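You operate a simulated robot arm through the tools that you are given. There is no shell and no other tool. Be economical: measure what you need, move in short steps, check, and stop when the job is done.

You run a simulated two-armed robot. Do the job below in one go: nothing can be reset, and whatever is moved stays where it is left.

TASK
Load the bundle into the jig and put the weight on it.
Fine: first free the clamp so that the fence springs out, and move the green box off the bed into the blue tray; the clamp stays free. Set down upright: blue weight.
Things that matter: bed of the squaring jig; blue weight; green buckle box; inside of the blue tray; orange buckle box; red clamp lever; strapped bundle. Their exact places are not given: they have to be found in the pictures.

It is judged by the outcome, as a careful person would: the job done as asked, and still so three seconds after it is handed in. It fails if anything else is knocked over, pushed out of place, dropped, spilled or broken.

THE ROBOT
Two 7-joint arms with two-finger parallel grippers on one trunk, on a base that drives. Base frame: it is fixed to the floor where the robot stands at the start and does not move with it; the origin is under the middle of the robot, x ahead of it, y to its left, z up. Lengths are in mm, angles in rad, forces in N, time in s.
The left shoulder is at the start at [50, 168, 1157], the right one opposite. With the tool pointing down near the work surface each hand reaches from about 180 to 660 mm from the robot's upright axis, wherever it stands, measured 20 degrees to its own side. Places, roughly: bed of the squaring jig [600, 0, 800]; inside of the blue tray [1000, -600, 800]; orange buckle box [1000, -750, 750]; red clamp lever [400, 0, 900]. Payload 1.57 kg a hand.
Tool frame (each hand has its own): the origin (TCP) lies between the finger pads and is the grasp point; the fingertips stand 30 mm ahead of it; z points along the fingers, y is the line along which they close. The gripper opens to 80 mm. The fingers are 17 mm wide and 12 mm thick; the gripper's body (40 by 82 mm) begins 80 mm behind the TCP.
Orientation is told as [roll, pitch, yaw] about the base's x, y, z axes, in that order, counted from this pose: with the fingers straight down and closing along the base's y, the tool's x points along the base's -x, its y along +y and its z along -z.

THE INTERFACE
- The arms move only by the tool step_arm. It takes "left_increments", "right_increments" or both (then of equal length, played together; a hand with none holds still); each is a list of rows, each a list of 2 entries, a list of its own where there are three numbers: the shift along the tool's x, y, z in m, then the turn, a rotation vector about the tool's x, y, z in rad. In form: [[[x, y, z], [rx, ry, rz]], ...]. A call has 1 to 20 rows; each row shifts and turns the commanded pose from where the row before left it, along the tool's axes as they then stand. "left_claw" and "right_claw" are, for a hand that has rows, the finger opening in m, from 0 to 0.08, set as the call begins (left out, the last holds). A row lasts 0.2 s, in which the tool goes at most 50 mm and 0.15 rad; a call with a longer step from one row to the next is refused whole, and so is a gripper value outside its range. A pose out of reach is approached as far as the arm can. The call stops where the force on the tool passes 40 N (or 10 N more than at its start, if that is more) or the arm is blocked; 0.2 s more then pass. Each finger travels about 45 mm/s and halts on what it meets, pressing with about 35 N; the grip force reading is that of the motor and also rises with nothing between the fingers. The clock runs only during rows and for 0.2 s after the last one: add rows that do not move to give the fingers time. The reply holds the time, the measured pose of the TCP, the force on the tool along the base axes, the opening and the grip force, in the units named above and with some noise, with the torque about the TCP (base axes, N m) and any sound that the robot's microphone picked up.
- Cameras (640 x 400 px; columns grow to the right, rows downward): "scene" is now at [112.5, -21.5, 1373.1]; the picture's right is [-0.33, -0.94, 0.00], its down [-0.60, 0.21, -0.77] and it looks along [0.73, -0.25, -0.64] (base axes); focal length 214 px, centre (320, 200). "left" rides on the left gripper at [72, 7, -122] in its tool frame; the picture's right is [-0.09, 1.00, 0.00], its down [-0.84, -0.08, -0.54] and it looks along [-0.54, -0.05, 0.84] (tool axes); focal length 238 px, centre (320, 200). "right" rides on the right gripper at [72, -7, -122] in its tool frame; the picture's right is [0.09, 1.00, 0.00], its down [-0.84, 0.08, -0.54] and it looks along [-0.54, 0.05, 0.84] (tool axes); focal length 238 px, centre (320, 200).
- snapshot(camera): a new picture of that camera. It takes no simulated time.
- lift_body(by): slides the trunk up (or, below 0, down) by that many mm; the arms and the scene camera ride with it, the base frame stays. It gives what a move gives, with no picture.
- base_move(legs): drives the robot by 1 to 6 legs, each [ahead, left, turn to the left] in mm, mm and rad, along the robot's own axes; the way and the turn of a leg run together, so that a leg with both is an arc; at most 1500 mm and 3.142 rad a leg. The arms and the cameras ride along, it lands a little off, and it stops where it bumps. It gives what a move gives.
- head_to(pan, tilt): turns the head with the scene camera to pan (to the left, within 1.396 rad either way) and tilt (down, from -0.506 to 1.204), counted from straight ahead of the robot. It gives what a move gives.
- pixel_to_xyz(camera, pixels): for up to 12 pixels [column, row] of the newest picture of that camera ("zoom" is the newest enlarged one), the place [x, y, z] in the base frame of the surface seen there, good to about 2 mm, but the place of the scene camera against the robot may be out by one fixed shift of up to 25 mm in any direction. It takes no simulated time.
- inspect(camera, box): a new picture of the part [left, top, right, bottom] of that camera's present view, enlarged. It takes no simulated time.
- hand_in(): hands the job in; it is judged then, once.

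Go step by step. Measure first, check grasps and placings, and put right what went wrong. The budget is 80 turns and 62 pictures, counting those below and the enlarged ones. Unless the task says otherwise, let go and move clear before handing in, and close with one line.

The tools are called after ">>>" as a command line: name --argument value ..., lists and objects as JSON in quotes. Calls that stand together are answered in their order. step_arm: Moves the arms, as the interface text tells. Its arguments: {"type":"object","properties":{"left_increments":{"type":"array","items":{"type":"array"}},"left_claw":{"type":"number"},"right_increments":{"type":"array","items":{"type":"array"}},"right_claw":{"type":"number"}},"required":[]} The other tools are called the same way: lift_body (by) slides the trunk up or down; base_move (legs) drives the base; head_to (pan, tilt) turns the head that bears the scene camera; snapshot (camera) takes a picture; pixel_to_xyz (camera, pixels) gives the place of the surface under pixels of a picture; inspect (camera, box) takes an enlarged picture of a part of a camera's view; hand_in () hands the job in.

At the start:

```text
time: 0.0
left_position: [482.7, 122.8, 1215.5]
left_ee_rot: [0.001, -0.001, 0.002]
left_ft_force: [0.1, -1.0, 0.0]
left_moment: [0.01, 0.04, 0.02]
left_opening: 80.1
left_grasp_force: 0.0
right_position: [350.7, -318.1, 1232.1]
right_ee_rot: [0.001, 0.0, 0.0]
right_ft_force: [0.0, 0.4, -0.3]
right_moment: [0.02, 0.02, 0.02]
right_opening: 79.9
right_grasp_force: 0.1
trunk travel left (down, up): [-325.0, 118.0]
robot x, y, heading: [-1.6, -1.5, -0.002]
head pan, tilt: [-0.333, 0.695]
```

scene: 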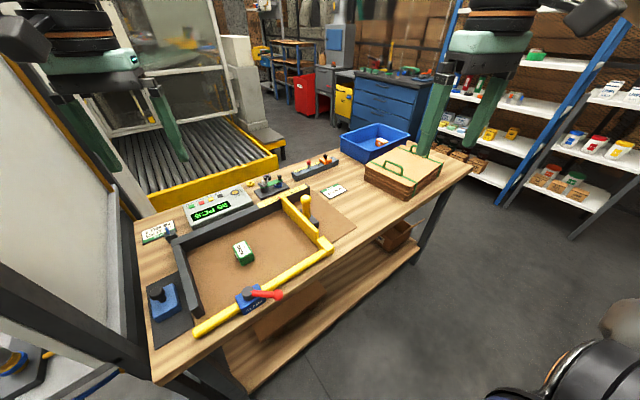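
right: 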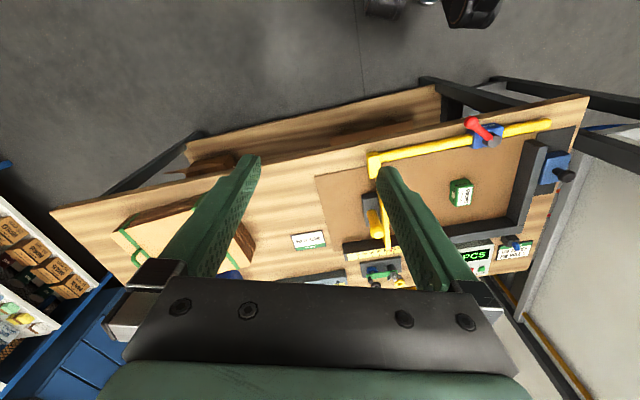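
left: 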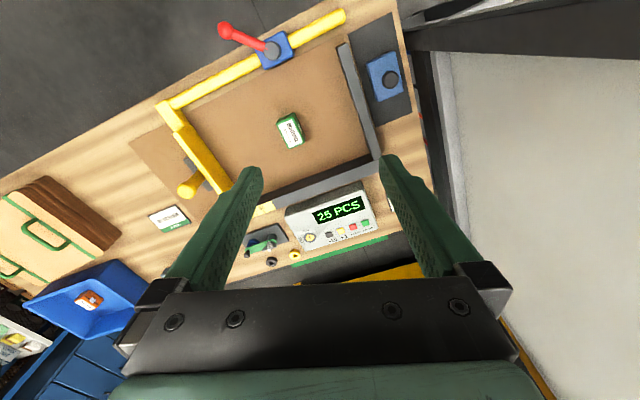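

The scene shows the jig bed with the green box (243,252), red lever (268,294), blue weight (163,298), bundle (402,172) and blue tray (375,140). I'll measure these and look closer.

>>> inspect --camera "scene" --box '[130, 170, 350, 360]'

>>> pixel_to_xyz --camera "scene" --pixels '[[243, 247], [268, 293], [247, 292], [163, 298], [160, 290], [402, 165], [395, 180], [310, 205], [325, 243], [200, 328], [182, 240], [280, 250]]'

>>> inspect --camera "scene" --box '[310, 100, 480, 220]'

>>> pixel_to_xyz --camera "left" --pixels '[[290, 130], [273, 48], [225, 30], [388, 76], [90, 300], [190, 185], [180, 115], [345, 15], [375, 170], [343, 50], [45, 240], [240, 130]]'

```text
2.11 times, centred on (240, 265) of scene
```

zoom: 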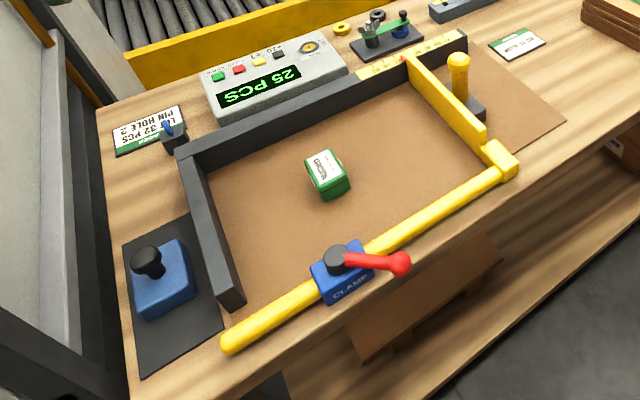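

```text
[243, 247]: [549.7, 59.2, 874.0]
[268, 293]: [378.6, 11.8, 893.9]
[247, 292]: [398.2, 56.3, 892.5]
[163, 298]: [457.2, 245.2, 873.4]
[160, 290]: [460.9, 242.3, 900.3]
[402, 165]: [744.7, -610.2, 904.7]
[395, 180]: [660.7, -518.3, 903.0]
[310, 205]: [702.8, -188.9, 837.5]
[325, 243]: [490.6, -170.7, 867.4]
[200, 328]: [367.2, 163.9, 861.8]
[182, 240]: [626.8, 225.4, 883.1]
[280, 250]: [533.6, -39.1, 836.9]
```

```text
3.33 times, centred on (395, 160) of scene
```

zoom: 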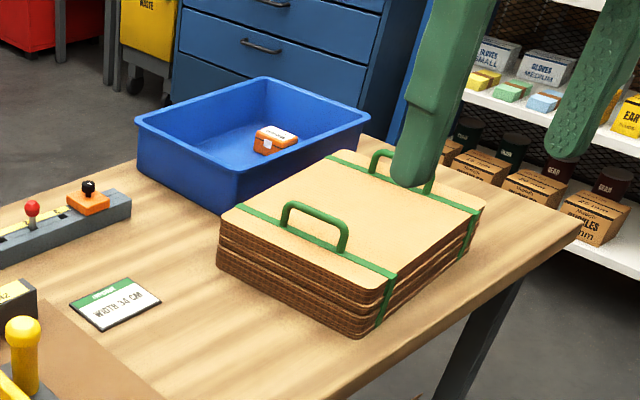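

```text
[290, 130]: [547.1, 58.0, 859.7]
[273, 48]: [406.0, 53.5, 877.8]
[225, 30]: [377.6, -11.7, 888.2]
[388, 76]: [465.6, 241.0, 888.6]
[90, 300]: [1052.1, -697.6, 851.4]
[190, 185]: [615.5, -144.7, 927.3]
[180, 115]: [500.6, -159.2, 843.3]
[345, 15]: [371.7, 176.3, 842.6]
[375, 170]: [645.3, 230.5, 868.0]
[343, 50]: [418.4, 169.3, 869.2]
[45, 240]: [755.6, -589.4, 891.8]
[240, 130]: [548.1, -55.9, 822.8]
```

Hand camera shows the bed near z 823 (scene camera about 14 mm high). I'll look closer at the clamp, signs and bundle handles.

>>> inspect --camera "left" --box '[120, 0, 420, 188]'

>>> inspect --camera "scene" --box '[130, 170, 290, 270]'

>>> inspect --camera "scene" --box '[230, 150, 358, 230]'

```text
2.13 times, centred on (270, 94) of left
```

zoom: 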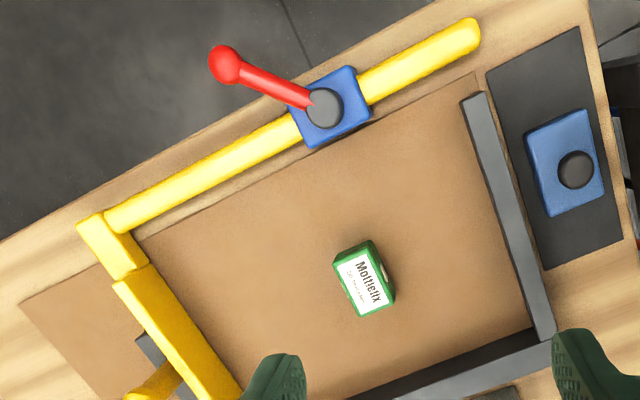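

```text
4.00 times, centred on (210, 220) of scene
```

zoom: 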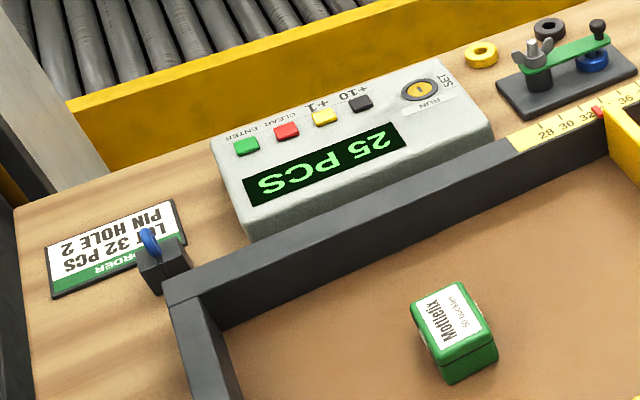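

```text
5.00 times, centred on (294, 190) of scene
```

zoom: 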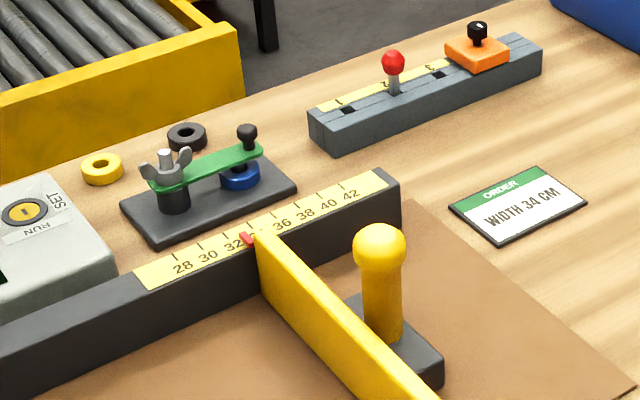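

I need the clamp's details and the bundle's handle geometry, so I'll zoom in on both.

>>> inspect --camera "scene" --box '[225, 275, 297, 320]'

>>> pixel_to_xyz --camera "zoom" --pixels '[[150, 100], [300, 150], [400, 180], [470, 200]]'

>>> inspect --camera "scene" --box '[352, 132, 448, 202]'

```text
8.89 times, centred on (261, 298) of scene
```

zoom: 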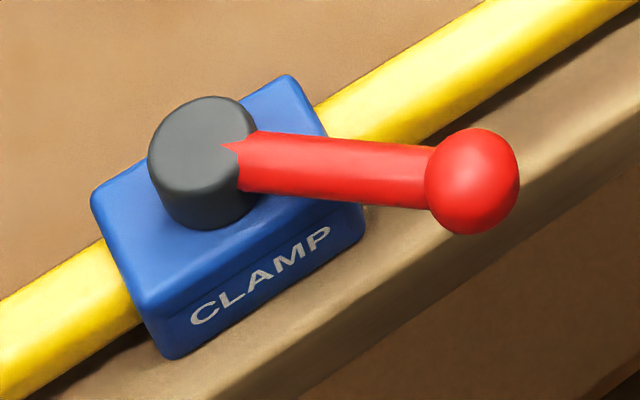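

```text
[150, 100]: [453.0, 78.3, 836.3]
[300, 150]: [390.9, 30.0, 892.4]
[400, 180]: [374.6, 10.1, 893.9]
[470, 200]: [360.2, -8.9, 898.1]
```

```text
5.71 times, centred on (400, 167) of scene
```

zoom: 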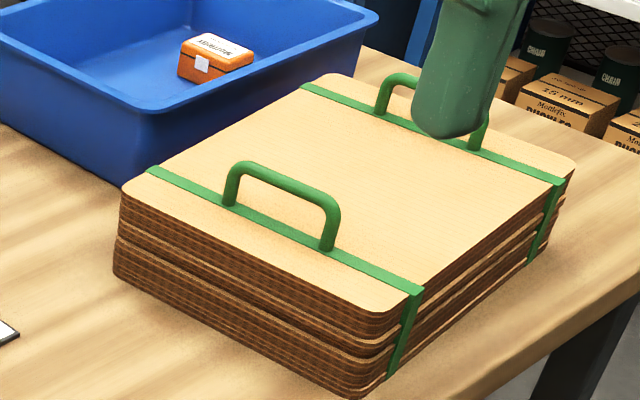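

Lever: pivot about (404,53), knob about (376,-11,878), rod angled 24° from the rail. I'll straddle the knob with the left hand (yaw ~1.1), hovering first.

>>> step_arm --left_increments '[[[0.0178, -0.0223, 0.0358], [0, 0, 0]], [[0.0178, -0.0223, 0.0358], [0, 0, 0]], [[0.0178, -0.0223, 0.0358], [0, 0, 0]], [[0.0178, -0.0223, 0.0358], [0, 0, 0]], [[0.0178, -0.0223, 0.0358], [0, 0, 0]], [[0.0178, -0.0223, 0.0358], [0, 0, 0]], [[0, 0, 0], [0, 0, -0.14]], [[0, 0, 0], [0, 0, -0.14]], [[0, 0, 0], [0, 0, -0.14]], [[0, 0, 0], [0, 0, -0.14]], [[0, 0, 0], [0, 0, -0.14]], [[0, 0, 0], [0, 0, -0.14]], [[0, 0, 0], [0, 0, -0.14]], [[0, 0, 0], [0, 0, -0.14]]]' --left_claw 0.06

>>> snapshot --camera "left"

```text
time: 3.0
left_position: [377.1, -9.0, 1000.9]
left_ee_rot: [0.0, -0.001, 1.124]
left_ft_force: [1.6, -0.8, 0.3]
left_moment: [0.01, 0.03, -0.01]
left_opening: 60.2
left_grasp_force: 0.1
right_position: [351.5, -318.3, 1232.4]
right_ee_rot: [0.002, 0.0, 0.0]
right_ft_force: [0.0, -0.2, -1.6]
right_moment: [0.02, 0.0, 0.02]
right_opening: 79.9
right_grasp_force: 0.1
trunk travel left (down, up): [-325.0, 118.0]
robot x, y, heading: [0.7, 4.4, -0.002]
head pan, tilt: [-0.333, 0.695]
```

```text
51 pictures are left
```

left: 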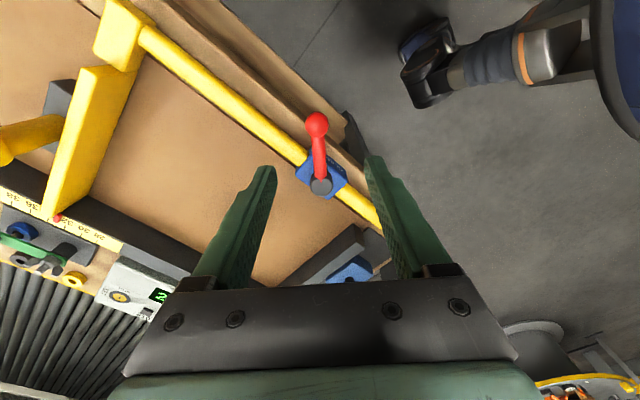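

The lever lies between the fingers, upright in the picture (knob 317,125; pivot 321,186). I'll measure both.

>>> pixel_to_xyz --camera "left" --pixels '[[317, 125], [319, 150], [321, 185], [335, 172], [315, 112], [340, 130]]'

```text
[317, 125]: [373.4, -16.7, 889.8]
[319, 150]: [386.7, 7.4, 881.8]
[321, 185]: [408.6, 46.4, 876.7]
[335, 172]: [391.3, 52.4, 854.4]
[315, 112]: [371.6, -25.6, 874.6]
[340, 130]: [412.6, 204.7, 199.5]
```

Knob centre ≈(372,-17,877), so straddling is good. Descend 105 mm and push gently along tool −y (loosening sense), watching force.

>>> step_arm --left_increments '[[[0, 0, 0.035], [0, 0, 0]], [[0, 0, 0.035], [0, 0, 0]], [[0, 0, 0.035], [0, 0, 0]], [[0, -0.01, 0], [0, 0, 0]], [[0, -0.01, 0], [0, 0, 0]], [[0, -0.008, 0], [0, 0, 0]], [[0, -0.008, 0], [0, 0, 0]], [[0, -0.008, 0], [0, 0, 0]]]'

>>> snapshot --camera "left"

```text
time: 4.8
left_position: [403.6, -25.0, 893.1]
left_ee_rot: [0.032, -0.004, 1.112]
left_ft_force: [-17.0, 11.0, 7.3]
left_moment: [0.41, 0.54, -0.17]
left_opening: 77.6
left_grasp_force: 9.8
right_position: [348.7, -317.2, 1233.7]
right_ee_rot: [0.004, -0.002, 0.003]
right_ft_force: [-0.1, -0.1, 0.6]
right_moment: [0.0, 0.01, 0.05]
right_opening: 79.9
right_grasp_force: 0.0
trunk travel left (down, up): [-325.0, 118.0]
robot x, y, heading: [-1.2, 3.3, -0.001]
head pan, tilt: [-0.333, 0.695]
stopped in row 8 (left hand): the force on the tool passed its limit at 41 N (the readings are from after the stop); the commanded pose is now the measured one
```

```text
50 pictures are left
```

left: 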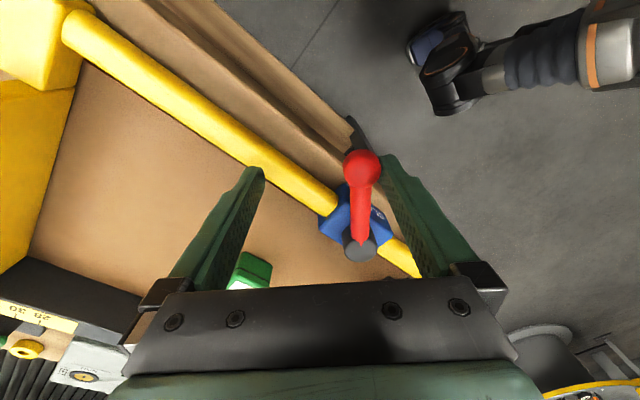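

The lever did not move that way (finger forced to 77.6 mm, 41 N): a stop. Now push the other way, toward the robot, along an arc.

>>> step_arm --left_increments '[[[0, 0.02, 0], [0, 0, 0]], [[0, 0.02, 0], [0, 0, 0]], [[0, 0.01, 0], [0, 0, 0]], [[0, 0.01, 0], [0, 0, 0]], [[0, 0.01, 0], [0, 0, 0]], [[0, 0.008, 0], [0, 0, 0]], [[0, 0.008, 0], [0, 0, 0]]]' --left_claw 0.05

>>> snapshot --camera "left"

```text
time: 6.4
left_position: [331.4, 10.2, 895.8]
left_ee_rot: [0.022, -0.001, 1.115]
left_ft_force: [1.6, 0.7, -0.2]
left_moment: [0.0, -0.02, 0.03]
left_opening: 51.0
left_grasp_force: 0.2
right_position: [351.8, -318.1, 1232.7]
right_ee_rot: [0.004, 0.001, 0.0]
right_ft_force: [-0.3, 0.4, 0.6]
right_moment: [-0.02, -0.01, 0.01]
right_opening: 79.6
right_grasp_force: 0.0
trunk travel left (down, up): [-325.0, 118.0]
robot x, y, heading: [-0.4, 0.4, -0.0]
head pan, tilt: [-0.333, 0.695]
```

```text
49 pictures are left
```

left: 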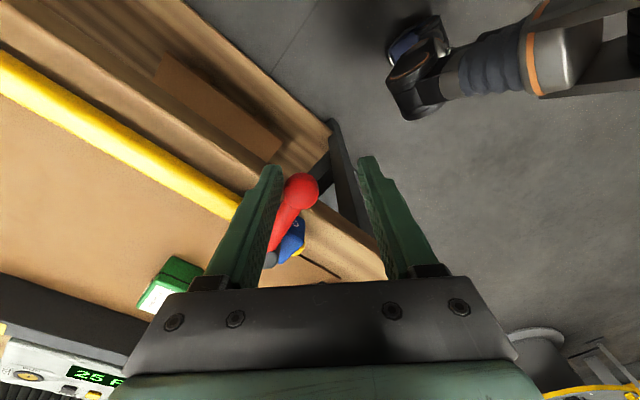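

The lever is swinging toward the robot freely. Continue along the arc about the pivot, turning with it.

>>> step_arm --left_increments '[[[-0.006, 0.0085, 0], [0, 0, 0.12]], [[-0.006, 0.0085, 0], [0, 0, 0.12]], [[-0.006, 0.0085, 0], [0, 0, 0.12]], [[-0.006, 0.0085, 0], [0, 0, 0.12]], [[-0.006, 0.0085, 0], [0, 0, 0.12]], [[-0.006, 0.0085, 0], [0, 0, 0.12]], [[-0.006, 0.0085, 0], [0, 0, 0.12]], [[-0.006, 0.0085, 0], [0, 0, 0.12]]]'

>>> snapshot --camera "left"

>>> snapshot --camera "scene"

```text
time: 8.2
left_position: [325.2, 92.6, 896.2]
left_ee_rot: [0.014, 0.018, 0.152]
left_ft_force: [0.1, -1.0, 0.0]
left_moment: [-0.03, -0.01, 0.03]
left_opening: 50.1
left_grasp_force: 0.1
right_position: [349.9, -316.3, 1232.0]
right_ee_rot: [0.004, 0.001, 0.0]
right_ft_force: [0.0, -0.4, -0.1]
right_moment: [0.0, -0.01, 0.0]
right_opening: 80.0
right_grasp_force: 0.0
trunk travel left (down, up): [-325.0, 118.0]
robot x, y, heading: [0.0, 3.9, -0.001]
head pan, tilt: [-0.333, 0.695]
```

```text
48 pictures are left
```

left: 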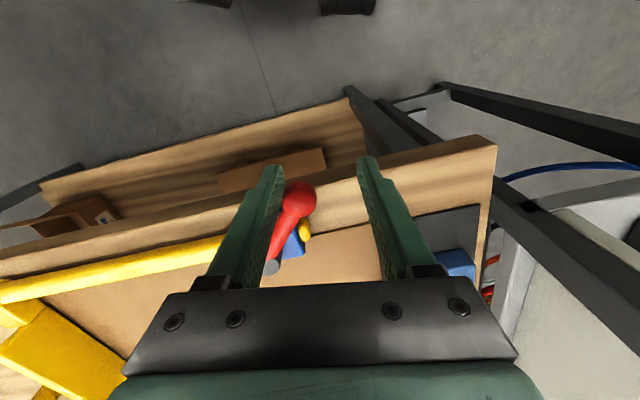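

```text
47 pictures are left
```

scene: 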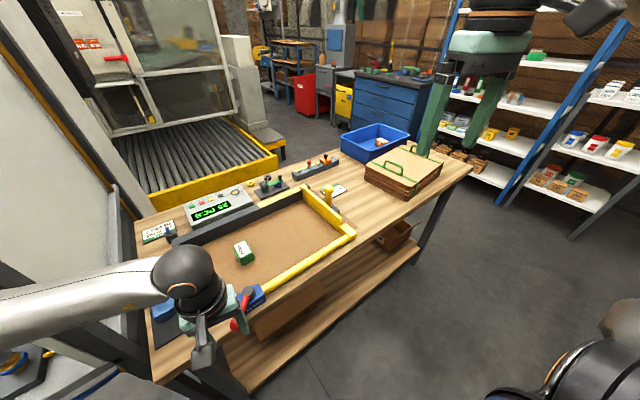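

The fence has sprung out (yellow arm now further right at (335,210)). Nudge the lever a touch further, raise the hand, and measure the table edges, tray and bundle.

>>> step_arm --left_increments '[[[-0.005, 0.008, 0], [0, 0, 0.1]], [[-0.005, 0.008, 0], [0, 0, 0.1]], [[0, -0.008, 0], [0, 0, 0]], [[0, 0, -0.04], [0, 0, 0]], [[0, 0, -0.04], [0, 0, 0]], [[0, 0, -0.04], [0, 0, 0]], [[-0.045, 0, 0], [0, 0, 0]], [[-0.045, 0, 0], [0, 0, 0]], [[-0.03, 0, 0], [0, 0, 0]]]' --left_claw 0.07

>>> snapshot --camera "left"

>>> pixel_to_xyz --camera "scene" --pixels '[[470, 164], [415, 208], [155, 382], [372, 125], [408, 134], [378, 160], [343, 136], [445, 160], [400, 199], [365, 175], [378, 143], [355, 235]]'

```text
time: 10.2
left_position: [455.6, 93.0, 1012.5]
left_ee_rot: [0.011, 0.02, -0.046]
left_ft_force: [-0.2, 0.5, -1.0]
left_moment: [0.0, 0.01, 0.01]
left_opening: 69.9
left_grasp_force: 0.1
right_position: [349.8, -317.6, 1232.7]
right_ee_rot: [0.004, 0.002, -0.001]
right_ft_force: [0.5, 0.4, -1.0]
right_moment: [0.0, -0.02, -0.04]
right_opening: 80.2
right_grasp_force: 0.2
trunk travel left (down, up): [-325.0, 118.0]
robot x, y, heading: [0.1, 2.6, 0.001]
head pan, tilt: [-0.333, 0.695]
```

```text
46 pictures are left
```

left: 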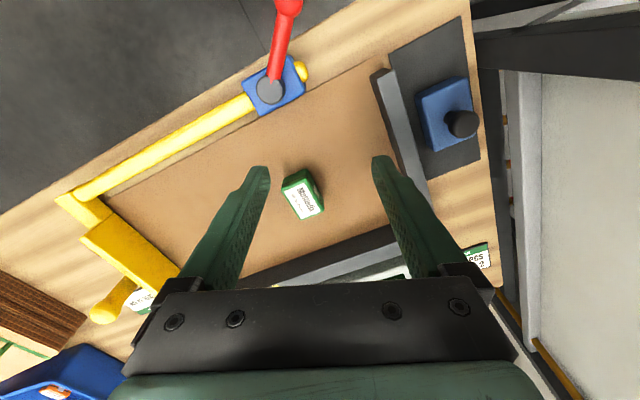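

```text
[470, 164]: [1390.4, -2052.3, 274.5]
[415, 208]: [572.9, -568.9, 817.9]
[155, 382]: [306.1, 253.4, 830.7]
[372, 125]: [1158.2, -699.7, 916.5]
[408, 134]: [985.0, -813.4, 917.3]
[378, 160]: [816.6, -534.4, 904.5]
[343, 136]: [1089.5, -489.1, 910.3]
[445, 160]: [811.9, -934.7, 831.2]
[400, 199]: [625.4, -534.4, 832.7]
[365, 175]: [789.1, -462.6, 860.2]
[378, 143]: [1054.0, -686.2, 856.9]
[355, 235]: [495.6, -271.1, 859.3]
```

Table is rotated ~20° (front edge runs from (306,253) to ~(600,-550)), so later I'll turn the robot square to it. Now measure the green box's top and bed from the left camera.

>>> inspect --camera "left" --box '[254, 155, 350, 230]'

>>> pixel_to_xyz --camera "left" --pixels '[[302, 198], [340, 195], [283, 185], [309, 170], [299, 218], [323, 209], [270, 155], [375, 75], [425, 195], [235, 275], [395, 235], [85, 240]]'

```text
5.33 times, centred on (302, 192) of left
```

zoom: 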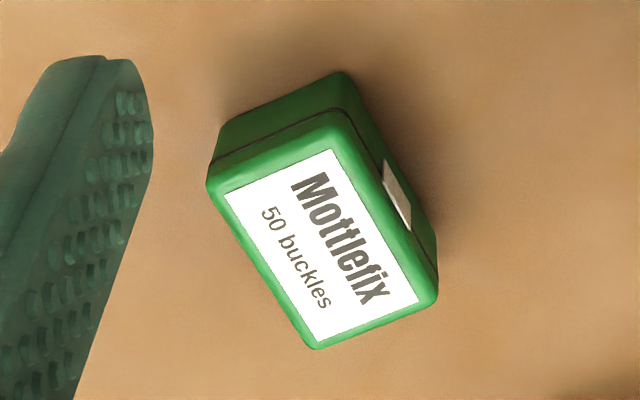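

```text
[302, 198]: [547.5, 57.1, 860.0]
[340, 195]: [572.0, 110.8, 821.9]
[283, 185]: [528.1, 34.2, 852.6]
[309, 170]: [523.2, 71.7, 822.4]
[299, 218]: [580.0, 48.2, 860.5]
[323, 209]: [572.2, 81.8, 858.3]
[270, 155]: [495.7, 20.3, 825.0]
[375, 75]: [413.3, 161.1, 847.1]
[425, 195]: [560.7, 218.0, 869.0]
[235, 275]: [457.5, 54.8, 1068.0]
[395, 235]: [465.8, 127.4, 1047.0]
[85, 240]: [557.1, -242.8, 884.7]
```

Box: top centre ≈(548,57,860), bed z 822, short side 36 mm along yaw≈0.25. Turn to yaw 0.25 and go above, then check before descending.

>>> step_arm --left_increments '[[[0, 0, 0], [0, 0, -0.148]], [[0, 0, 0], [0, 0, -0.148]], [[-0.0271, -0.0193, 0.025], [0, 0, 0]], [[-0.0271, -0.0193, 0.025], [0, 0, 0]], [[-0.0271, -0.0193, 0.02], [0, 0, 0]]]'

>>> snapshot --camera "left"

```text
time: 11.4
left_position: [546.6, 58.9, 940.9]
left_ee_rot: [0.015, 0.016, 0.251]
left_ft_force: [0.5, -0.2, -0.6]
left_moment: [-0.01, -0.01, 0.01]
left_opening: 70.0
left_grasp_force: 0.1
right_position: [351.1, -318.6, 1232.1]
right_ee_rot: [0.003, 0.002, 0.0]
right_ft_force: [-0.9, 0.3, 0.1]
right_moment: [0.01, -0.01, 0.01]
right_opening: 80.1
right_grasp_force: 0.0
trunk travel left (down, up): [-325.0, 118.0]
robot x, y, heading: [2.0, 1.6, 0.0]
head pan, tilt: [-0.333, 0.695]
```

```text
44 pictures are left
```

left: 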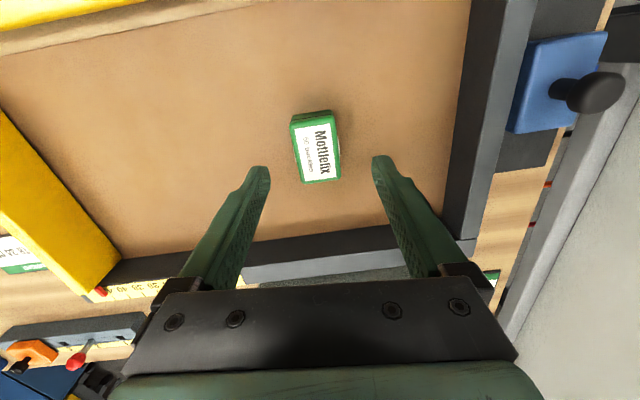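

The box sits centred between the fingers. Descend 84 mm and close, and use this view to measure fences.

>>> pixel_to_xyz --camera "left" --pixels '[[466, 30], [448, 190], [430, 210], [280, 238], [130, 255], [118, 250], [30, 140], [60, 200], [500, 100], [350, 255], [530, 120], [590, 95]]'

>>> step_arm --left_increments '[[[0, 0, 0.042], [0, 0, 0]], [[0, 0, 0.042], [0, 0, 0]], [[0, 0, 0], [0, 0, 0]]]'

>>> step_arm --left_increments '[[[0, 0, 0], [0, 0, 0]], [[0, 0, 0], [0, 0, 0]], [[0, 0, 0], [0, 0, 0]], [[0, 0, 0], [0, 0, 0]], [[0, 0, 0], [0, 0, 0]]]' --left_claw 0.02

```text
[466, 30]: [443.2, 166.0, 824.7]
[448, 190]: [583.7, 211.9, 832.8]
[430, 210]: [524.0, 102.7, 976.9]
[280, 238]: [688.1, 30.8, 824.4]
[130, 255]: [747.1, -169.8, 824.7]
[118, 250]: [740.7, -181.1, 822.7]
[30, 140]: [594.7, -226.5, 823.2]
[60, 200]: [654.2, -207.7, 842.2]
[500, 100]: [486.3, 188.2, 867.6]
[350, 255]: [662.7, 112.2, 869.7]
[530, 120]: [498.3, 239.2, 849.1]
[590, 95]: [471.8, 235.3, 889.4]
```

```text
time: 12.2
left_position: [545.1, 59.6, 857.5]
left_ee_rot: [0.016, 0.018, 0.25]
left_ft_force: [0.4, 0.3, 0.7]
left_moment: [0.04, 0.03, -0.01]
left_opening: 69.8
left_grasp_force: 0.1
right_position: [350.3, -318.3, 1232.3]
right_ee_rot: [0.004, 0.001, 0.0]
right_ft_force: [0.3, 0.4, 0.4]
right_moment: [0.03, -0.06, -0.03]
right_opening: 80.0
right_grasp_force: 0.0
trunk travel left (down, up): [-325.0, 118.0]
robot x, y, heading: [-0.1, -2.5, 0.003]
head pan, tilt: [-0.333, 0.695]
```

```text
time: 13.4
left_position: [544.5, 60.1, 857.5]
left_ee_rot: [0.017, 0.016, 0.249]
left_ft_force: [-0.1, -0.9, -0.3]
left_moment: [-0.1, 0.05, 0.0]
left_opening: 39.3
left_grasp_force: 34.7
right_position: [349.6, -316.9, 1231.4]
right_ee_rot: [0.004, 0.001, -0.003]
right_ft_force: [-0.3, 0.4, -1.0]
right_moment: [-0.01, 0.04, 0.0]
right_opening: 80.1
right_grasp_force: 0.0
trunk travel left (down, up): [-325.0, 118.0]
robot x, y, heading: [-1.5, -0.3, 0.001]
head pan, tilt: [-0.333, 0.695]
```

Grasped at 39.3 mm with 35 N. Lift it and look to the right to check the floor before driving.

>>> step_arm --left_increments '[[[0, 0, -0.04], [0, 0, 0]], [[0, 0, -0.04], [0, 0, 0]], [[0, 0, -0.04], [0, 0, 0]], [[0, 0, -0.04], [0, 0, 0]], [[0, 0, -0.04], [0, 0, 0]]]'

>>> head_to --pan -1.0 --tilt 0.7

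>>> snapshot --camera "scene"

```text
time: 14.6
left_position: [549.6, 57.8, 1058.8]
left_ee_rot: [0.015, 0.017, 0.25]
left_ft_force: [0.6, 0.4, -3.0]
left_moment: [-0.01, 0.0, 0.02]
left_opening: 39.3
left_grasp_force: 35.0
right_position: [350.6, -317.6, 1232.0]
right_ee_rot: [0.003, 0.0, 0.0]
right_ft_force: [-0.2, 1.0, -0.3]
right_moment: [0.03, -0.01, 0.01]
right_opening: 80.0
right_grasp_force: 0.0
trunk travel left (down, up): [-325.0, 118.0]
robot x, y, heading: [0.5, -1.0, 0.004]
head pan, tilt: [-0.333, 0.695]
```

```text
time: 15.7
left_position: [548.6, 57.9, 1055.9]
left_ee_rot: [0.017, 0.018, 0.25]
left_ft_force: [-0.2, 0.4, -1.7]
left_moment: [0.03, 0.03, 0.0]
left_opening: 39.1
left_grasp_force: 35.3
right_position: [351.7, -318.3, 1232.7]
right_ee_rot: [0.003, 0.002, -0.001]
right_ft_force: [-1.1, -0.9, 1.5]
right_moment: [0.01, 0.0, -0.01]
right_opening: 80.0
right_grasp_force: 0.1
trunk travel left (down, up): [-325.0, 118.0]
robot x, y, heading: [6.1, -2.7, -0.003]
head pan, tilt: [-1.0, 0.7]
```

```text
43 pictures are left
```

scene: 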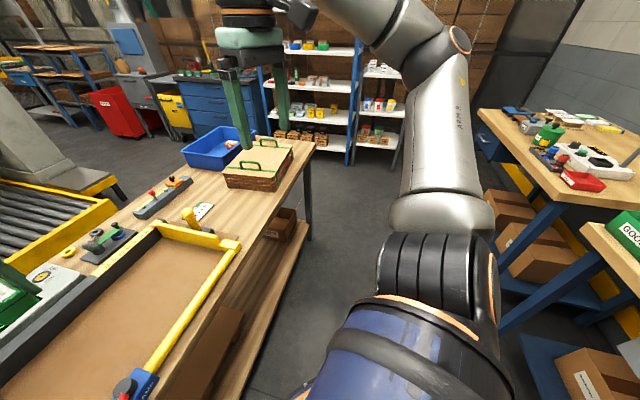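

Floor is clear between the bench and another table at right. Measure that table's edge and bench right end, then drive.

>>> pixel_to_xyz --camera "scene" --pixels '[[485, 112], [545, 190], [590, 235], [505, 325], [315, 142], [310, 235], [210, 168], [262, 150], [290, 150], [228, 185], [250, 128], [183, 150]]'

```text
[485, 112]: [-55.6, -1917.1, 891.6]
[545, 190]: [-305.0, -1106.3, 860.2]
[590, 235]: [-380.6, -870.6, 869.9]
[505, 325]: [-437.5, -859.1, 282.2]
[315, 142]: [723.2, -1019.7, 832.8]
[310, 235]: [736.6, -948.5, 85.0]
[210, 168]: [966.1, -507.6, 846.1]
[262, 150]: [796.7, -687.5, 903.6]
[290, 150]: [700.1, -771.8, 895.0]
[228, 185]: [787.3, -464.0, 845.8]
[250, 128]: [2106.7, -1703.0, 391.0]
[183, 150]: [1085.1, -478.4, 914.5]
```

Plenty of room. Turn to face the bench (0.30 rad) and drive right 920 mm, then ahead 60 mm.

>>> base_move --legs '[[0, 0, 0.3], [0, -920, 0], [60, 0, 0]]'

>>> head_to --pan 0.0 --tilt 0.75

>>> snapshot --camera "scene"

>>> snapshot --camera "left"

```text
time: 25.7
left_position: [839.3, -642.1, 1056.2]
left_ee_rot: [0.015, 0.018, 0.552]
left_ft_force: [0.2, -0.5, -1.2]
left_moment: [-0.01, 0.01, -0.01]
left_opening: 39.3
left_grasp_force: 34.7
right_position: [761.6, -1060.0, 1230.2]
right_ee_rot: [0.005, 0.001, 0.303]
right_ft_force: [0.3, 0.4, 0.6]
right_moment: [-0.03, 0.04, -0.01]
right_opening: 79.9
right_grasp_force: 0.0
trunk travel left (down, up): [-325.0, 118.0]
robot x, y, heading: [330.0, -862.7, 0.305]
head pan, tilt: [-1.0, 0.7]
```

```text
time: 26.9
left_position: [838.4, -641.8, 1056.2]
left_ee_rot: [0.015, 0.015, 0.553]
left_ft_force: [1.5, 0.7, -1.2]
left_moment: [-0.01, 0.03, 0.01]
left_opening: 39.3
left_grasp_force: 34.7
right_position: [760.1, -1060.5, 1232.0]
right_ee_rot: [0.003, 0.001, 0.304]
right_ft_force: [0.2, -1.2, 0.0]
right_moment: [0.01, 0.0, -0.01]
right_opening: 80.0
right_grasp_force: 0.1
trunk travel left (down, up): [-325.0, 118.0]
robot x, y, heading: [335.7, -860.4, 0.301]
head pan, tilt: [0.0, 0.75]
```

```text
42 pictures are left
```

scene: 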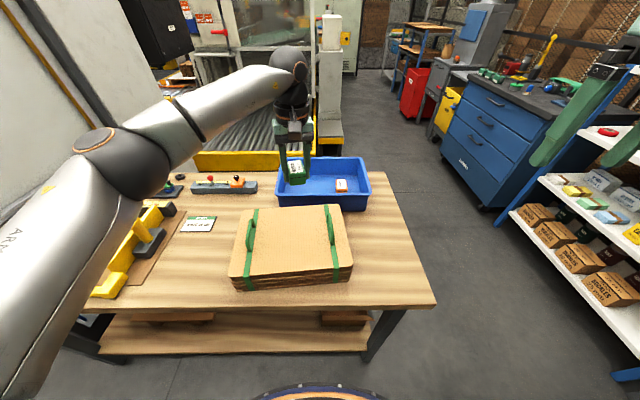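

```text
41 pictures are left
```

left: 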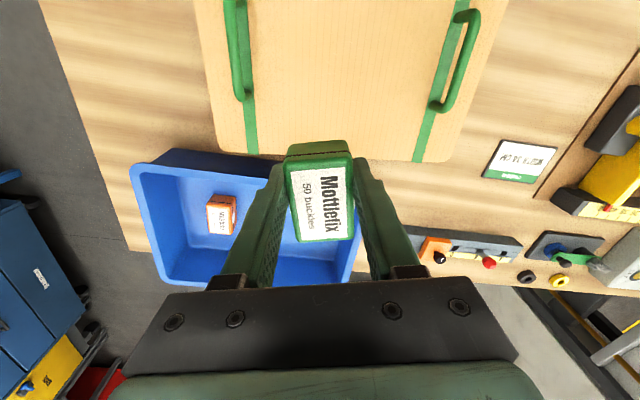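

Good view: tray and bundle handles visible. Measure tray rim/floor, orange box and bundle handles with the left camera.

>>> pixel_to_xyz --camera "left" --pixels '[[135, 172], [165, 275], [180, 153], [222, 215], [205, 240], [360, 245], [240, 45], [243, 95], [470, 20], [447, 105], [458, 60], [250, 180]]'

>>> pixel_to_xyz --camera "scene" --pixels '[[275, 165], [367, 157], [372, 186], [280, 197], [320, 185], [342, 184], [250, 232], [332, 225], [293, 240], [240, 208], [343, 204], [230, 278]]'

```text
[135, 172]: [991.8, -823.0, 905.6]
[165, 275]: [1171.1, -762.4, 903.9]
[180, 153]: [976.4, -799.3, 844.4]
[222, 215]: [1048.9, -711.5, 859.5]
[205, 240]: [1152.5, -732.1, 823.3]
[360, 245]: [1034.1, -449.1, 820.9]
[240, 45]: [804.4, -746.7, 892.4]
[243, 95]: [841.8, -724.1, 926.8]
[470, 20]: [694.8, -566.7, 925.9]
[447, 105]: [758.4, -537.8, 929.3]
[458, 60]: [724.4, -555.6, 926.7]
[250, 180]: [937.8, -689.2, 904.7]
```

```text
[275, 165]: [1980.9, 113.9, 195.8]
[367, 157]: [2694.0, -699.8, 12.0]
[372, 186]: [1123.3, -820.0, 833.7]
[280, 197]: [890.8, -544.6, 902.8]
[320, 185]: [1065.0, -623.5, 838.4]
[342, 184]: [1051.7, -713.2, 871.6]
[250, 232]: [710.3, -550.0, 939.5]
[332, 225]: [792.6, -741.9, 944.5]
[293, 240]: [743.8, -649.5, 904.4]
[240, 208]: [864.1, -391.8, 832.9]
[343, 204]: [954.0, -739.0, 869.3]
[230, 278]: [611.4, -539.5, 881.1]
```

Tray spans ~285×190 mm, centre ≈(1037,-658), floor ≈823; I'll put the green box in its left half at ≈(1010,-595). It is ~730 mm away, so check the base's clearance to the bench before driving closer.

>>> head_to --pan 0.0 --tilt 1.2

>>> snapshot --camera "scene"

>>> pixel_to_xyz --camera "scene" --pixels '[[315, 275], [315, 290], [315, 300], [315, 235], [315, 165], [250, 280], [370, 185], [450, 190], [200, 190], [315, 320]]'

```text
time: 27.8
left_position: [838.9, -642.6, 1057.2]
left_ee_rot: [0.015, 0.015, 0.553]
left_ft_force: [-1.1, -0.5, -1.9]
left_moment: [0.0, -0.01, -0.05]
left_opening: 39.4
left_grasp_force: 35.2
right_position: [760.4, -1061.4, 1233.2]
right_ee_rot: [0.003, 0.001, 0.303]
right_ft_force: [0.0, 0.2, 0.0]
right_moment: [0.03, 0.0, 0.0]
right_opening: 80.0
right_grasp_force: 0.1
trunk travel left (down, up): [-325.0, 118.0]
robot x, y, heading: [330.6, -860.1, 0.302]
head pan, tilt: [0.0, 1.201]
```

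```text
40 pictures are left
```

scene: 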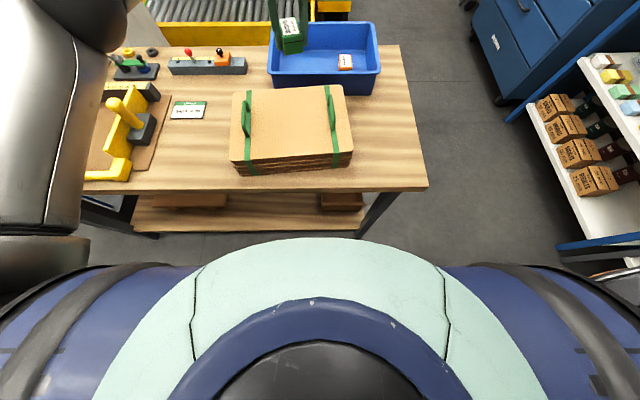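

```text
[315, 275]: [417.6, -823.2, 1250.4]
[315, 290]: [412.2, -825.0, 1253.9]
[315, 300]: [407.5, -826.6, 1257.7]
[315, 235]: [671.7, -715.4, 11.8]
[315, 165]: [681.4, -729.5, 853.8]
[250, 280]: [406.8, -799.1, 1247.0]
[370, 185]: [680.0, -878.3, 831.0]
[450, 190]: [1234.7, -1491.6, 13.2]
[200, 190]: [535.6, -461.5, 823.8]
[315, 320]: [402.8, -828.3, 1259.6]
```

The torso hides the base, but bench edge is ~330 mm ahead of the axis. I'll creep ahead 75 mm (it stops on contact).

>>> base_move --legs '[[75, 0, 0]]'

>>> snapshot --camera "left"

>>> pixel_to_xyz --camera "left" --pixels '[[230, 130], [200, 160], [222, 170], [240, 190], [240, 120], [140, 115], [390, 160]]'

```text
time: 28.9
left_position: [909.8, -618.8, 1055.3]
left_ee_rot: [0.016, 0.016, 0.553]
left_ft_force: [-0.7, -1.0, -2.7]
left_moment: [0.01, 0.06, -0.05]
left_opening: 39.0
left_grasp_force: 34.5
right_position: [833.7, -1037.4, 1232.0]
right_ee_rot: [0.004, 0.002, 0.307]
right_ft_force: [0.6, -0.7, -0.2]
right_moment: [-0.03, 0.04, 0.02]
right_opening: 79.8
right_grasp_force: 0.0
trunk travel left (down, up): [-325.0, 118.0]
robot x, y, heading: [402.1, -839.0, 0.307]
head pan, tilt: [0.0, 1.201]
```

```text
39 pictures are left
```

left: 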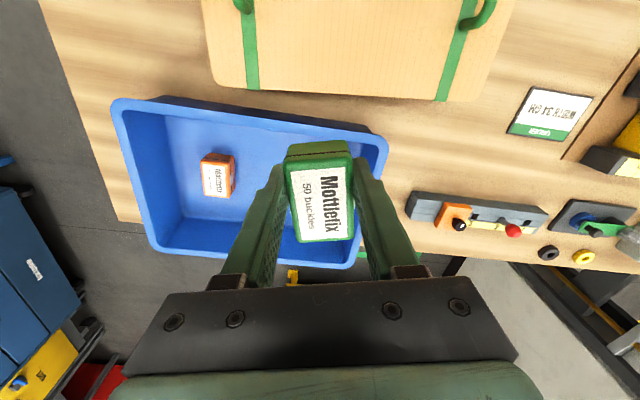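

```text
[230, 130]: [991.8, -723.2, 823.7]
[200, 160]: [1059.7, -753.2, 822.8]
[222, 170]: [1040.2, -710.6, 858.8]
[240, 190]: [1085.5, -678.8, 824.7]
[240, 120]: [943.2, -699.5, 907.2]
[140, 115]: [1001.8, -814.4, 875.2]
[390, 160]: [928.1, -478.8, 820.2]
```

No bump. Move over (1003,-600), descend into the tray's left half to just above the floor.

>>> step_arm --left_increments '[[[-0.0445, -0.0163, 0], [0, 0, 0]], [[-0.0445, -0.0163, 0], [0, 0, 0]], [[0, 0, 0.045], [0, 0, 0]], [[0, 0, 0.045], [0, 0, 0]], [[0, 0, 0.04], [0, 0, 0]], [[0, 0, 0.04], [0, 0, 0]], [[0, 0, 0], [0, 0, 0]], [[0, 0, 0], [0, 0, 0]]]'

>>> snapshot --camera "left"

```text
time: 30.7
left_position: [952.8, -602.2, 894.5]
left_ee_rot: [0.017, 0.02, 0.554]
left_ft_force: [-1.1, -0.4, -2.3]
left_moment: [-0.01, 0.02, 0.0]
left_opening: 39.2
left_grasp_force: 34.8
left hand out of reach, approached as far as the arm can: row 1, 2, 3, 4
right_position: [833.4, -1036.8, 1231.0]
right_ee_rot: [0.005, 0.0, 0.306]
right_ft_force: [0.6, -0.8, 0.5]
right_moment: [-0.03, 0.02, -0.05]
right_opening: 80.0
right_grasp_force: 0.1
trunk travel left (down, up): [-325.0, 118.0]
robot x, y, heading: [403.9, -840.8, 0.307]
head pan, tilt: [0.0, 1.201]
```

```text
38 pictures are left
```

left: 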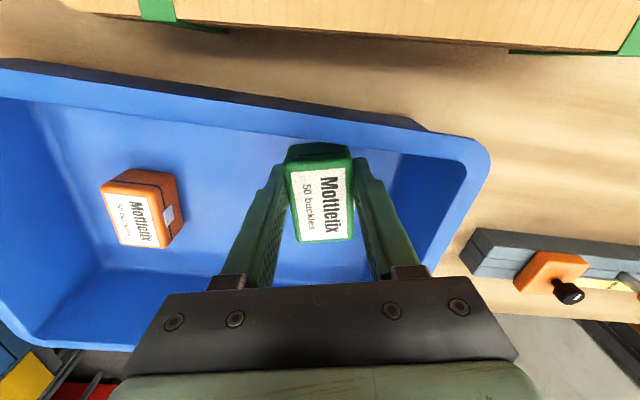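

The reach limit at height left it short at (953,-602), near the front wall; lower down it is in reach. Move forward 43 mm at this height.

>>> step_arm --left_increments '[[[-0.0208, -0.0054, 0], [0, 0, 0]], [[-0.0208, -0.0054, 0], [0, 0, 0]], [[0, 0, 0], [0, 0, 0]]]'

```text
time: 31.5
left_position: [954.4, -597.7, 893.9]
left_ee_rot: [0.017, 0.017, 0.554]
left_ft_force: [0.1, 0.0, -1.1]
left_moment: [0.03, -0.01, 0.05]
left_opening: 39.2
left_grasp_force: 34.8
left hand out of reach, approached as far as the arm can: row 1, 2
right_position: [831.6, -1036.7, 1232.3]
right_ee_rot: [0.003, 0.0, 0.305]
right_ft_force: [0.0, -0.1, 0.2]
right_moment: [0.0, 0.01, -0.01]
right_opening: 80.0
right_grasp_force: 0.1
trunk travel left (down, up): [-325.0, 118.0]
robot x, y, heading: [404.0, -836.6, 0.305]
head pan, tilt: [0.0, 1.201]
```

The reach limit is the left shoulder's (~565 mm). Raise the box clear and shift the base right 110 mm and ahead 35 mm so the tray lies ahead of the left shoulder.

>>> step_arm --left_increments '[[[0, 0, -0.045], [0, 0, 0]], [[0, 0, -0.045], [0, 0, 0]]]'

>>> base_move --legs '[[0, -110, 0], [35, 0, 0]]'

```text
time: 32.1
left_position: [953.9, -597.1, 986.5]
left_ee_rot: [0.018, 0.018, 0.555]
left_ft_force: [-0.6, 0.1, -1.1]
left_moment: [-0.02, -0.02, 0.01]
left_opening: 39.2
left_grasp_force: 35.1
right_position: [831.9, -1037.5, 1232.5]
right_ee_rot: [0.003, 0.001, 0.305]
right_ft_force: [-0.4, -0.4, 0.0]
right_moment: [-0.03, 0.0, -0.01]
right_opening: 80.1
right_grasp_force: 0.0
trunk travel left (down, up): [-325.0, 118.0]
robot x, y, heading: [399.3, -836.1, 0.304]
head pan, tilt: [0.0, 1.201]
```

```text
time: 34.2
left_position: [1000.7, -699.7, 985.9]
left_ee_rot: [0.018, 0.016, 0.553]
left_ft_force: [0.1, -0.4, -0.9]
left_moment: [-0.02, 0.03, 0.01]
left_opening: 39.6
left_grasp_force: 34.9
right_position: [878.1, -1137.1, 1233.0]
right_ee_rot: [0.001, -0.001, 0.303]
right_ft_force: [-0.5, 0.4, 0.3]
right_moment: [-0.02, -0.03, -0.01]
right_opening: 80.0
right_grasp_force: 0.1
trunk travel left (down, up): [-325.0, 118.0]
robot x, y, heading: [444.6, -940.9, 0.307]
head pan, tilt: [0.0, 1.201]
stopped in leg 2: the robot was blocked; the commanded pose is now the measured one
```

The base bumped the bench lightly after ~10 mm. I'll stop there, and reach with the tool tilted slightly outward (0.15 rad): square up yaw, shift left 95 mm, tilt, move in.

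>>> step_arm --left_increments '[[[0, 0, 0], [0, 0, 0.12]], [[0, 0, 0], [0, 0, 0.12]], [[0, 0.0475, 0], [0, 0, 0]], [[0, 0.0475, 0], [0, 0, 0]], [[0, 0, 0], [0, -0.13, 0]], [[0, 0, 0], [0, -0.05, 0]], [[-0.02, 0, 0], [0, 0, 0]], [[0, 0, 0], [0, 0, 0]]]'

>>> snapshot --camera "left"

>>> snapshot --camera "scene"

```text
time: 36.0
left_position: [1010.3, -670.3, 988.2]
left_ee_rot: [0.014, -0.029, 0.315]
left_ft_force: [-0.8, 0.3, -1.8]
left_moment: [-0.01, 0.02, -0.02]
left_opening: 39.4
left_grasp_force: 35.0
left hand out of reach, approached as far as the arm can: row 3, 4, 5, 7
right_position: [878.6, -1138.1, 1233.0]
right_ee_rot: [0.003, 0.0, 0.303]
right_ft_force: [-0.2, 0.2, -0.5]
right_moment: [0.01, 0.0, -0.02]
right_opening: 79.9
right_grasp_force: 0.0
trunk travel left (down, up): [-325.0, 118.0]
robot x, y, heading: [448.9, -942.2, 0.306]
head pan, tilt: [0.0, 1.201]
```

```text
37 pictures are left
```

left: 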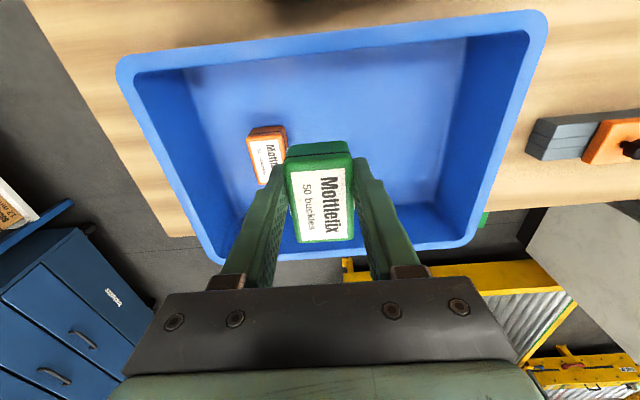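

```text
36 pictures are left
```

scene: 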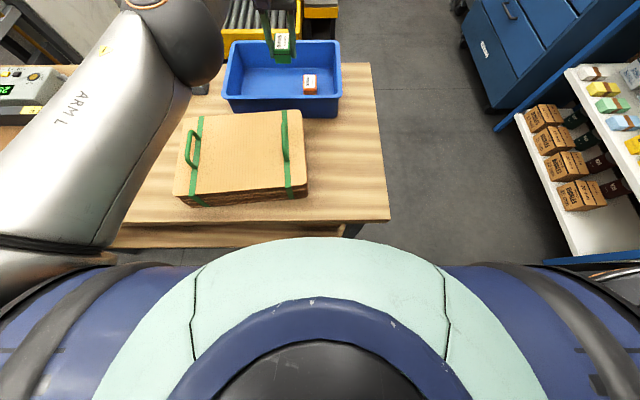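

Hand is now inside the tray's span at n≈770 but only 30 mm left. Shift left another 45 mm in small steps.

>>> step_arm --left_increments '[[[0.004, 0.02, 0], [0, 0, 0]], [[0.004, 0.02, 0], [0, 0, 0]], [[0, 0.01, 0], [0, 0, 0]], [[0, 0, 0], [0, 0, 0]]]'

>>> pixel_to_xyz --camera "left" --pixels '[[122, 65], [540, 22], [340, 42], [450, 160], [330, 70], [268, 150]]'

```text
time: 37.0
left_position: [1006.6, -641.0, 986.8]
left_ee_rot: [0.014, -0.025, 0.315]
left_ft_force: [0.3, 0.7, -2.4]
left_moment: [-0.01, 0.01, 0.01]
left_opening: 39.6
left_grasp_force: 35.4
left hand out of reach, approached as far as the arm can: row 1, 2
right_position: [879.1, -1138.0, 1233.6]
right_ee_rot: [0.004, -0.001, 0.304]
right_ft_force: [-0.1, -0.1, 0.4]
right_moment: [0.02, 0.02, 0.0]
right_opening: 80.1
right_grasp_force: 0.1
trunk travel left (down, up): [-325.0, 118.0]
robot x, y, heading: [447.1, -939.5, 0.308]
head pan, tilt: [0.0, 1.201]
```

```text
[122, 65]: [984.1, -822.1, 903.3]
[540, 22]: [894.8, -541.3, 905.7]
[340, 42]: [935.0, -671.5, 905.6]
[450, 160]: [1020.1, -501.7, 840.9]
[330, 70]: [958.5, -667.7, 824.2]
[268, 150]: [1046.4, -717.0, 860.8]
```

Tray floor begins at n≈721 and box is at n≈775, clear of the walls and ~84 mm from the orange box. Descend.

>>> step_arm --left_increments '[[[0, 0.005, 0.04], [0, 0, 0]], [[0, 0.005, 0.04], [0, 0, 0]], [[0, 0, 0.03], [0, 0, 0]], [[0, 0, 0.01], [0, 0, 0]], [[0, 0, 0], [0, 0, 0]]]'

>>> snapshot --camera "left"

```text
time: 38.2
left_position: [1002.4, -629.4, 868.0]
left_ee_rot: [0.011, -0.028, 0.312]
left_ft_force: [-0.7, 0.4, -1.7]
left_moment: [-0.02, 0.01, -0.01]
left_opening: 39.5
left_grasp_force: 34.9
left hand out of reach, approached as far as the arm can: row 1, 3
right_position: [877.8, -1137.6, 1232.0]
right_ee_rot: [0.002, -0.001, 0.303]
right_ft_force: [-0.1, 0.2, -0.1]
right_moment: [-0.02, -0.03, -0.03]
right_opening: 80.3
right_grasp_force: 0.0
trunk travel left (down, up): [-325.0, 118.0]
robot x, y, heading: [449.4, -939.6, 0.304]
head pan, tilt: [0.0, 1.201]
```

```text
35 pictures are left
```

left: 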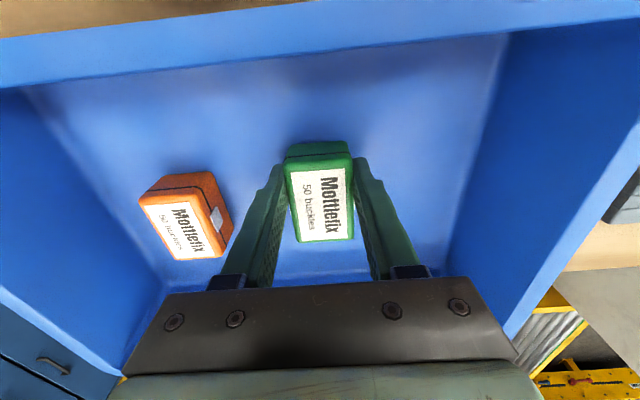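

Box is centred in the tray's left part, clear of the orange one. Lower 8 mm, open to 58 mm and rise.

>>> step_arm --left_increments '[[[0, 0, 0.004], [0, 0, 0]], [[0, 0, 0.004], [0, 0, 0]], [[0, 0, 0], [0, 0, 0]]]'

>>> step_arm --left_increments '[[[0, 0, 0], [0, 0, 0]], [[0, 0, 0], [0, 0, 0]], [[0, 0, 0], [0, 0, 0]], [[0, 0, -0.03], [0, 0, 0]], [[0, 0, -0.04], [0, 0, 0]], [[0, 0, -0.04], [0, 0, 0]], [[0, 0, -0.04], [0, 0, 0]], [[0, 0, -0.04], [0, 0, 0]]]' --left_claw 0.058

>>> snapshot --camera "left"

```text
time: 39.0
left_position: [1001.4, -628.5, 859.7]
left_ee_rot: [0.013, -0.028, 0.312]
left_ft_force: [0.5, 0.6, -2.5]
left_moment: [-0.05, -0.02, 0.02]
left_opening: 39.2
left_grasp_force: 34.9
right_position: [877.6, -1139.3, 1233.6]
right_ee_rot: [0.003, 0.0, 0.305]
right_ft_force: [0.6, 0.1, 0.1]
right_moment: [-0.02, 0.0, 0.0]
right_opening: 80.2
right_grasp_force: 0.0
trunk travel left (down, up): [-325.0, 118.0]
robot x, y, heading: [449.7, -943.8, 0.305]
head pan, tilt: [0.0, 1.201]
```

```text
time: 40.8
left_position: [1000.1, -633.1, 1050.5]
left_ee_rot: [0.015, -0.03, 0.312]
left_ft_force: [0.3, -0.1, 0.5]
left_moment: [0.03, 0.0, 0.0]
left_opening: 58.2
left_grasp_force: 0.0
right_position: [878.2, -1140.0, 1232.6]
right_ee_rot: [0.006, -0.002, 0.303]
right_ft_force: [-0.1, -1.9, -1.9]
right_moment: [0.03, -0.04, 0.02]
right_opening: 79.9
right_grasp_force: 0.0
trunk travel left (down, up): [-325.0, 118.0]
robot x, y, heading: [446.3, -940.4, 0.302]
head pan, tilt: [0.0, 1.201]
```

```text
34 pictures are left
```

left: 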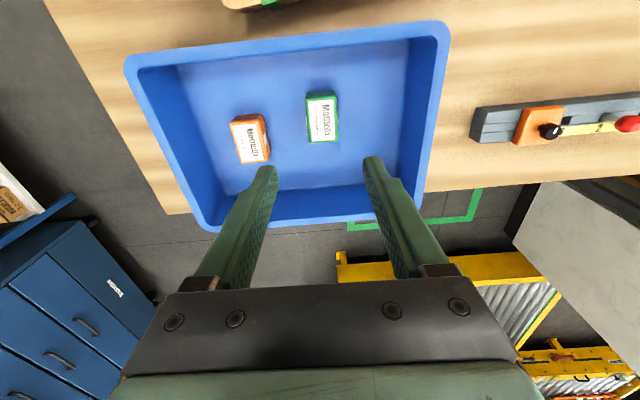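

Green box rests flat in the tray beside the orange one. Now back off 110 mm, go left 187 mm to stand in front of the bundle, and look at its handles.

>>> base_move --legs '[[-110, 0, 0], [0, 187, 0]]'

>>> step_arm --left_increments '[[[0.04, 0.01, 0], [0, 0.03, 0]], [[0.04, 0, 0], [0, 0, 0]], [[0.04, 0, 0], [0, 0, 0]], [[0.03, 0, 0], [0, 0, 0]]]' --left_claw 0.08 --right_increments '[[[0, 0.04, 0.04], [0, 0, 0]], [[0, 0.04, 0.04], [0, 0, 0]], [[0, 0.04, 0.04], [0, 0, 0]], [[-0.02, 0.04, 0.04], [0, 0, 0]]]'

>>> snapshot --camera "left"

>>> snapshot --camera "right"

```text
time: 43.9
left_position: [836.8, -486.6, 1049.4]
left_ee_rot: [0.01, -0.03, 0.308]
left_ft_force: [0.1, -0.1, -0.1]
left_moment: [0.0, -0.02, -0.02]
left_opening: 57.8
left_grasp_force: 0.0
right_position: [714.3, -993.1, 1232.0]
right_ee_rot: [0.005, 0.0, 0.3]
right_ft_force: [0.5, -0.3, 0.1]
right_moment: [-0.02, 0.01, 0.01]
right_opening: 79.6
right_grasp_force: 0.0
trunk travel left (down, up): [-325.0, 118.0]
robot x, y, heading: [285.2, -789.6, 0.301]
head pan, tilt: [0.0, 1.201]
```

```text
refused: row 1 steps farther than a row can; nothing moved
```

```text
33 pictures are left
```

left: 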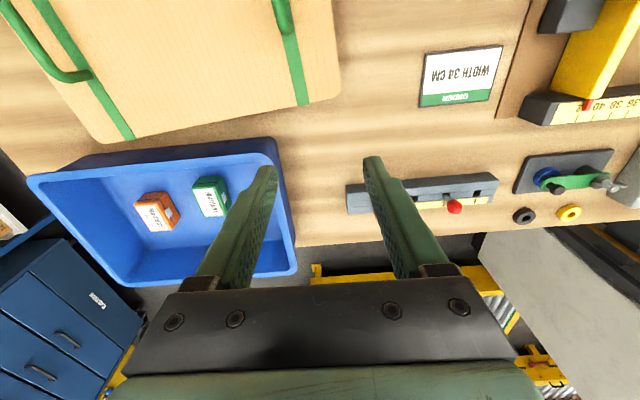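

```text
32 pictures are left
```

right: 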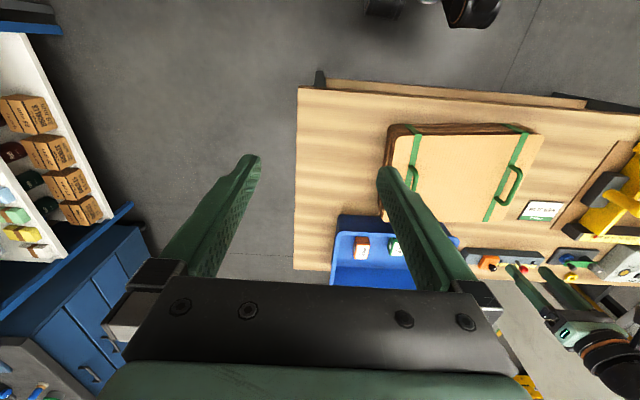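

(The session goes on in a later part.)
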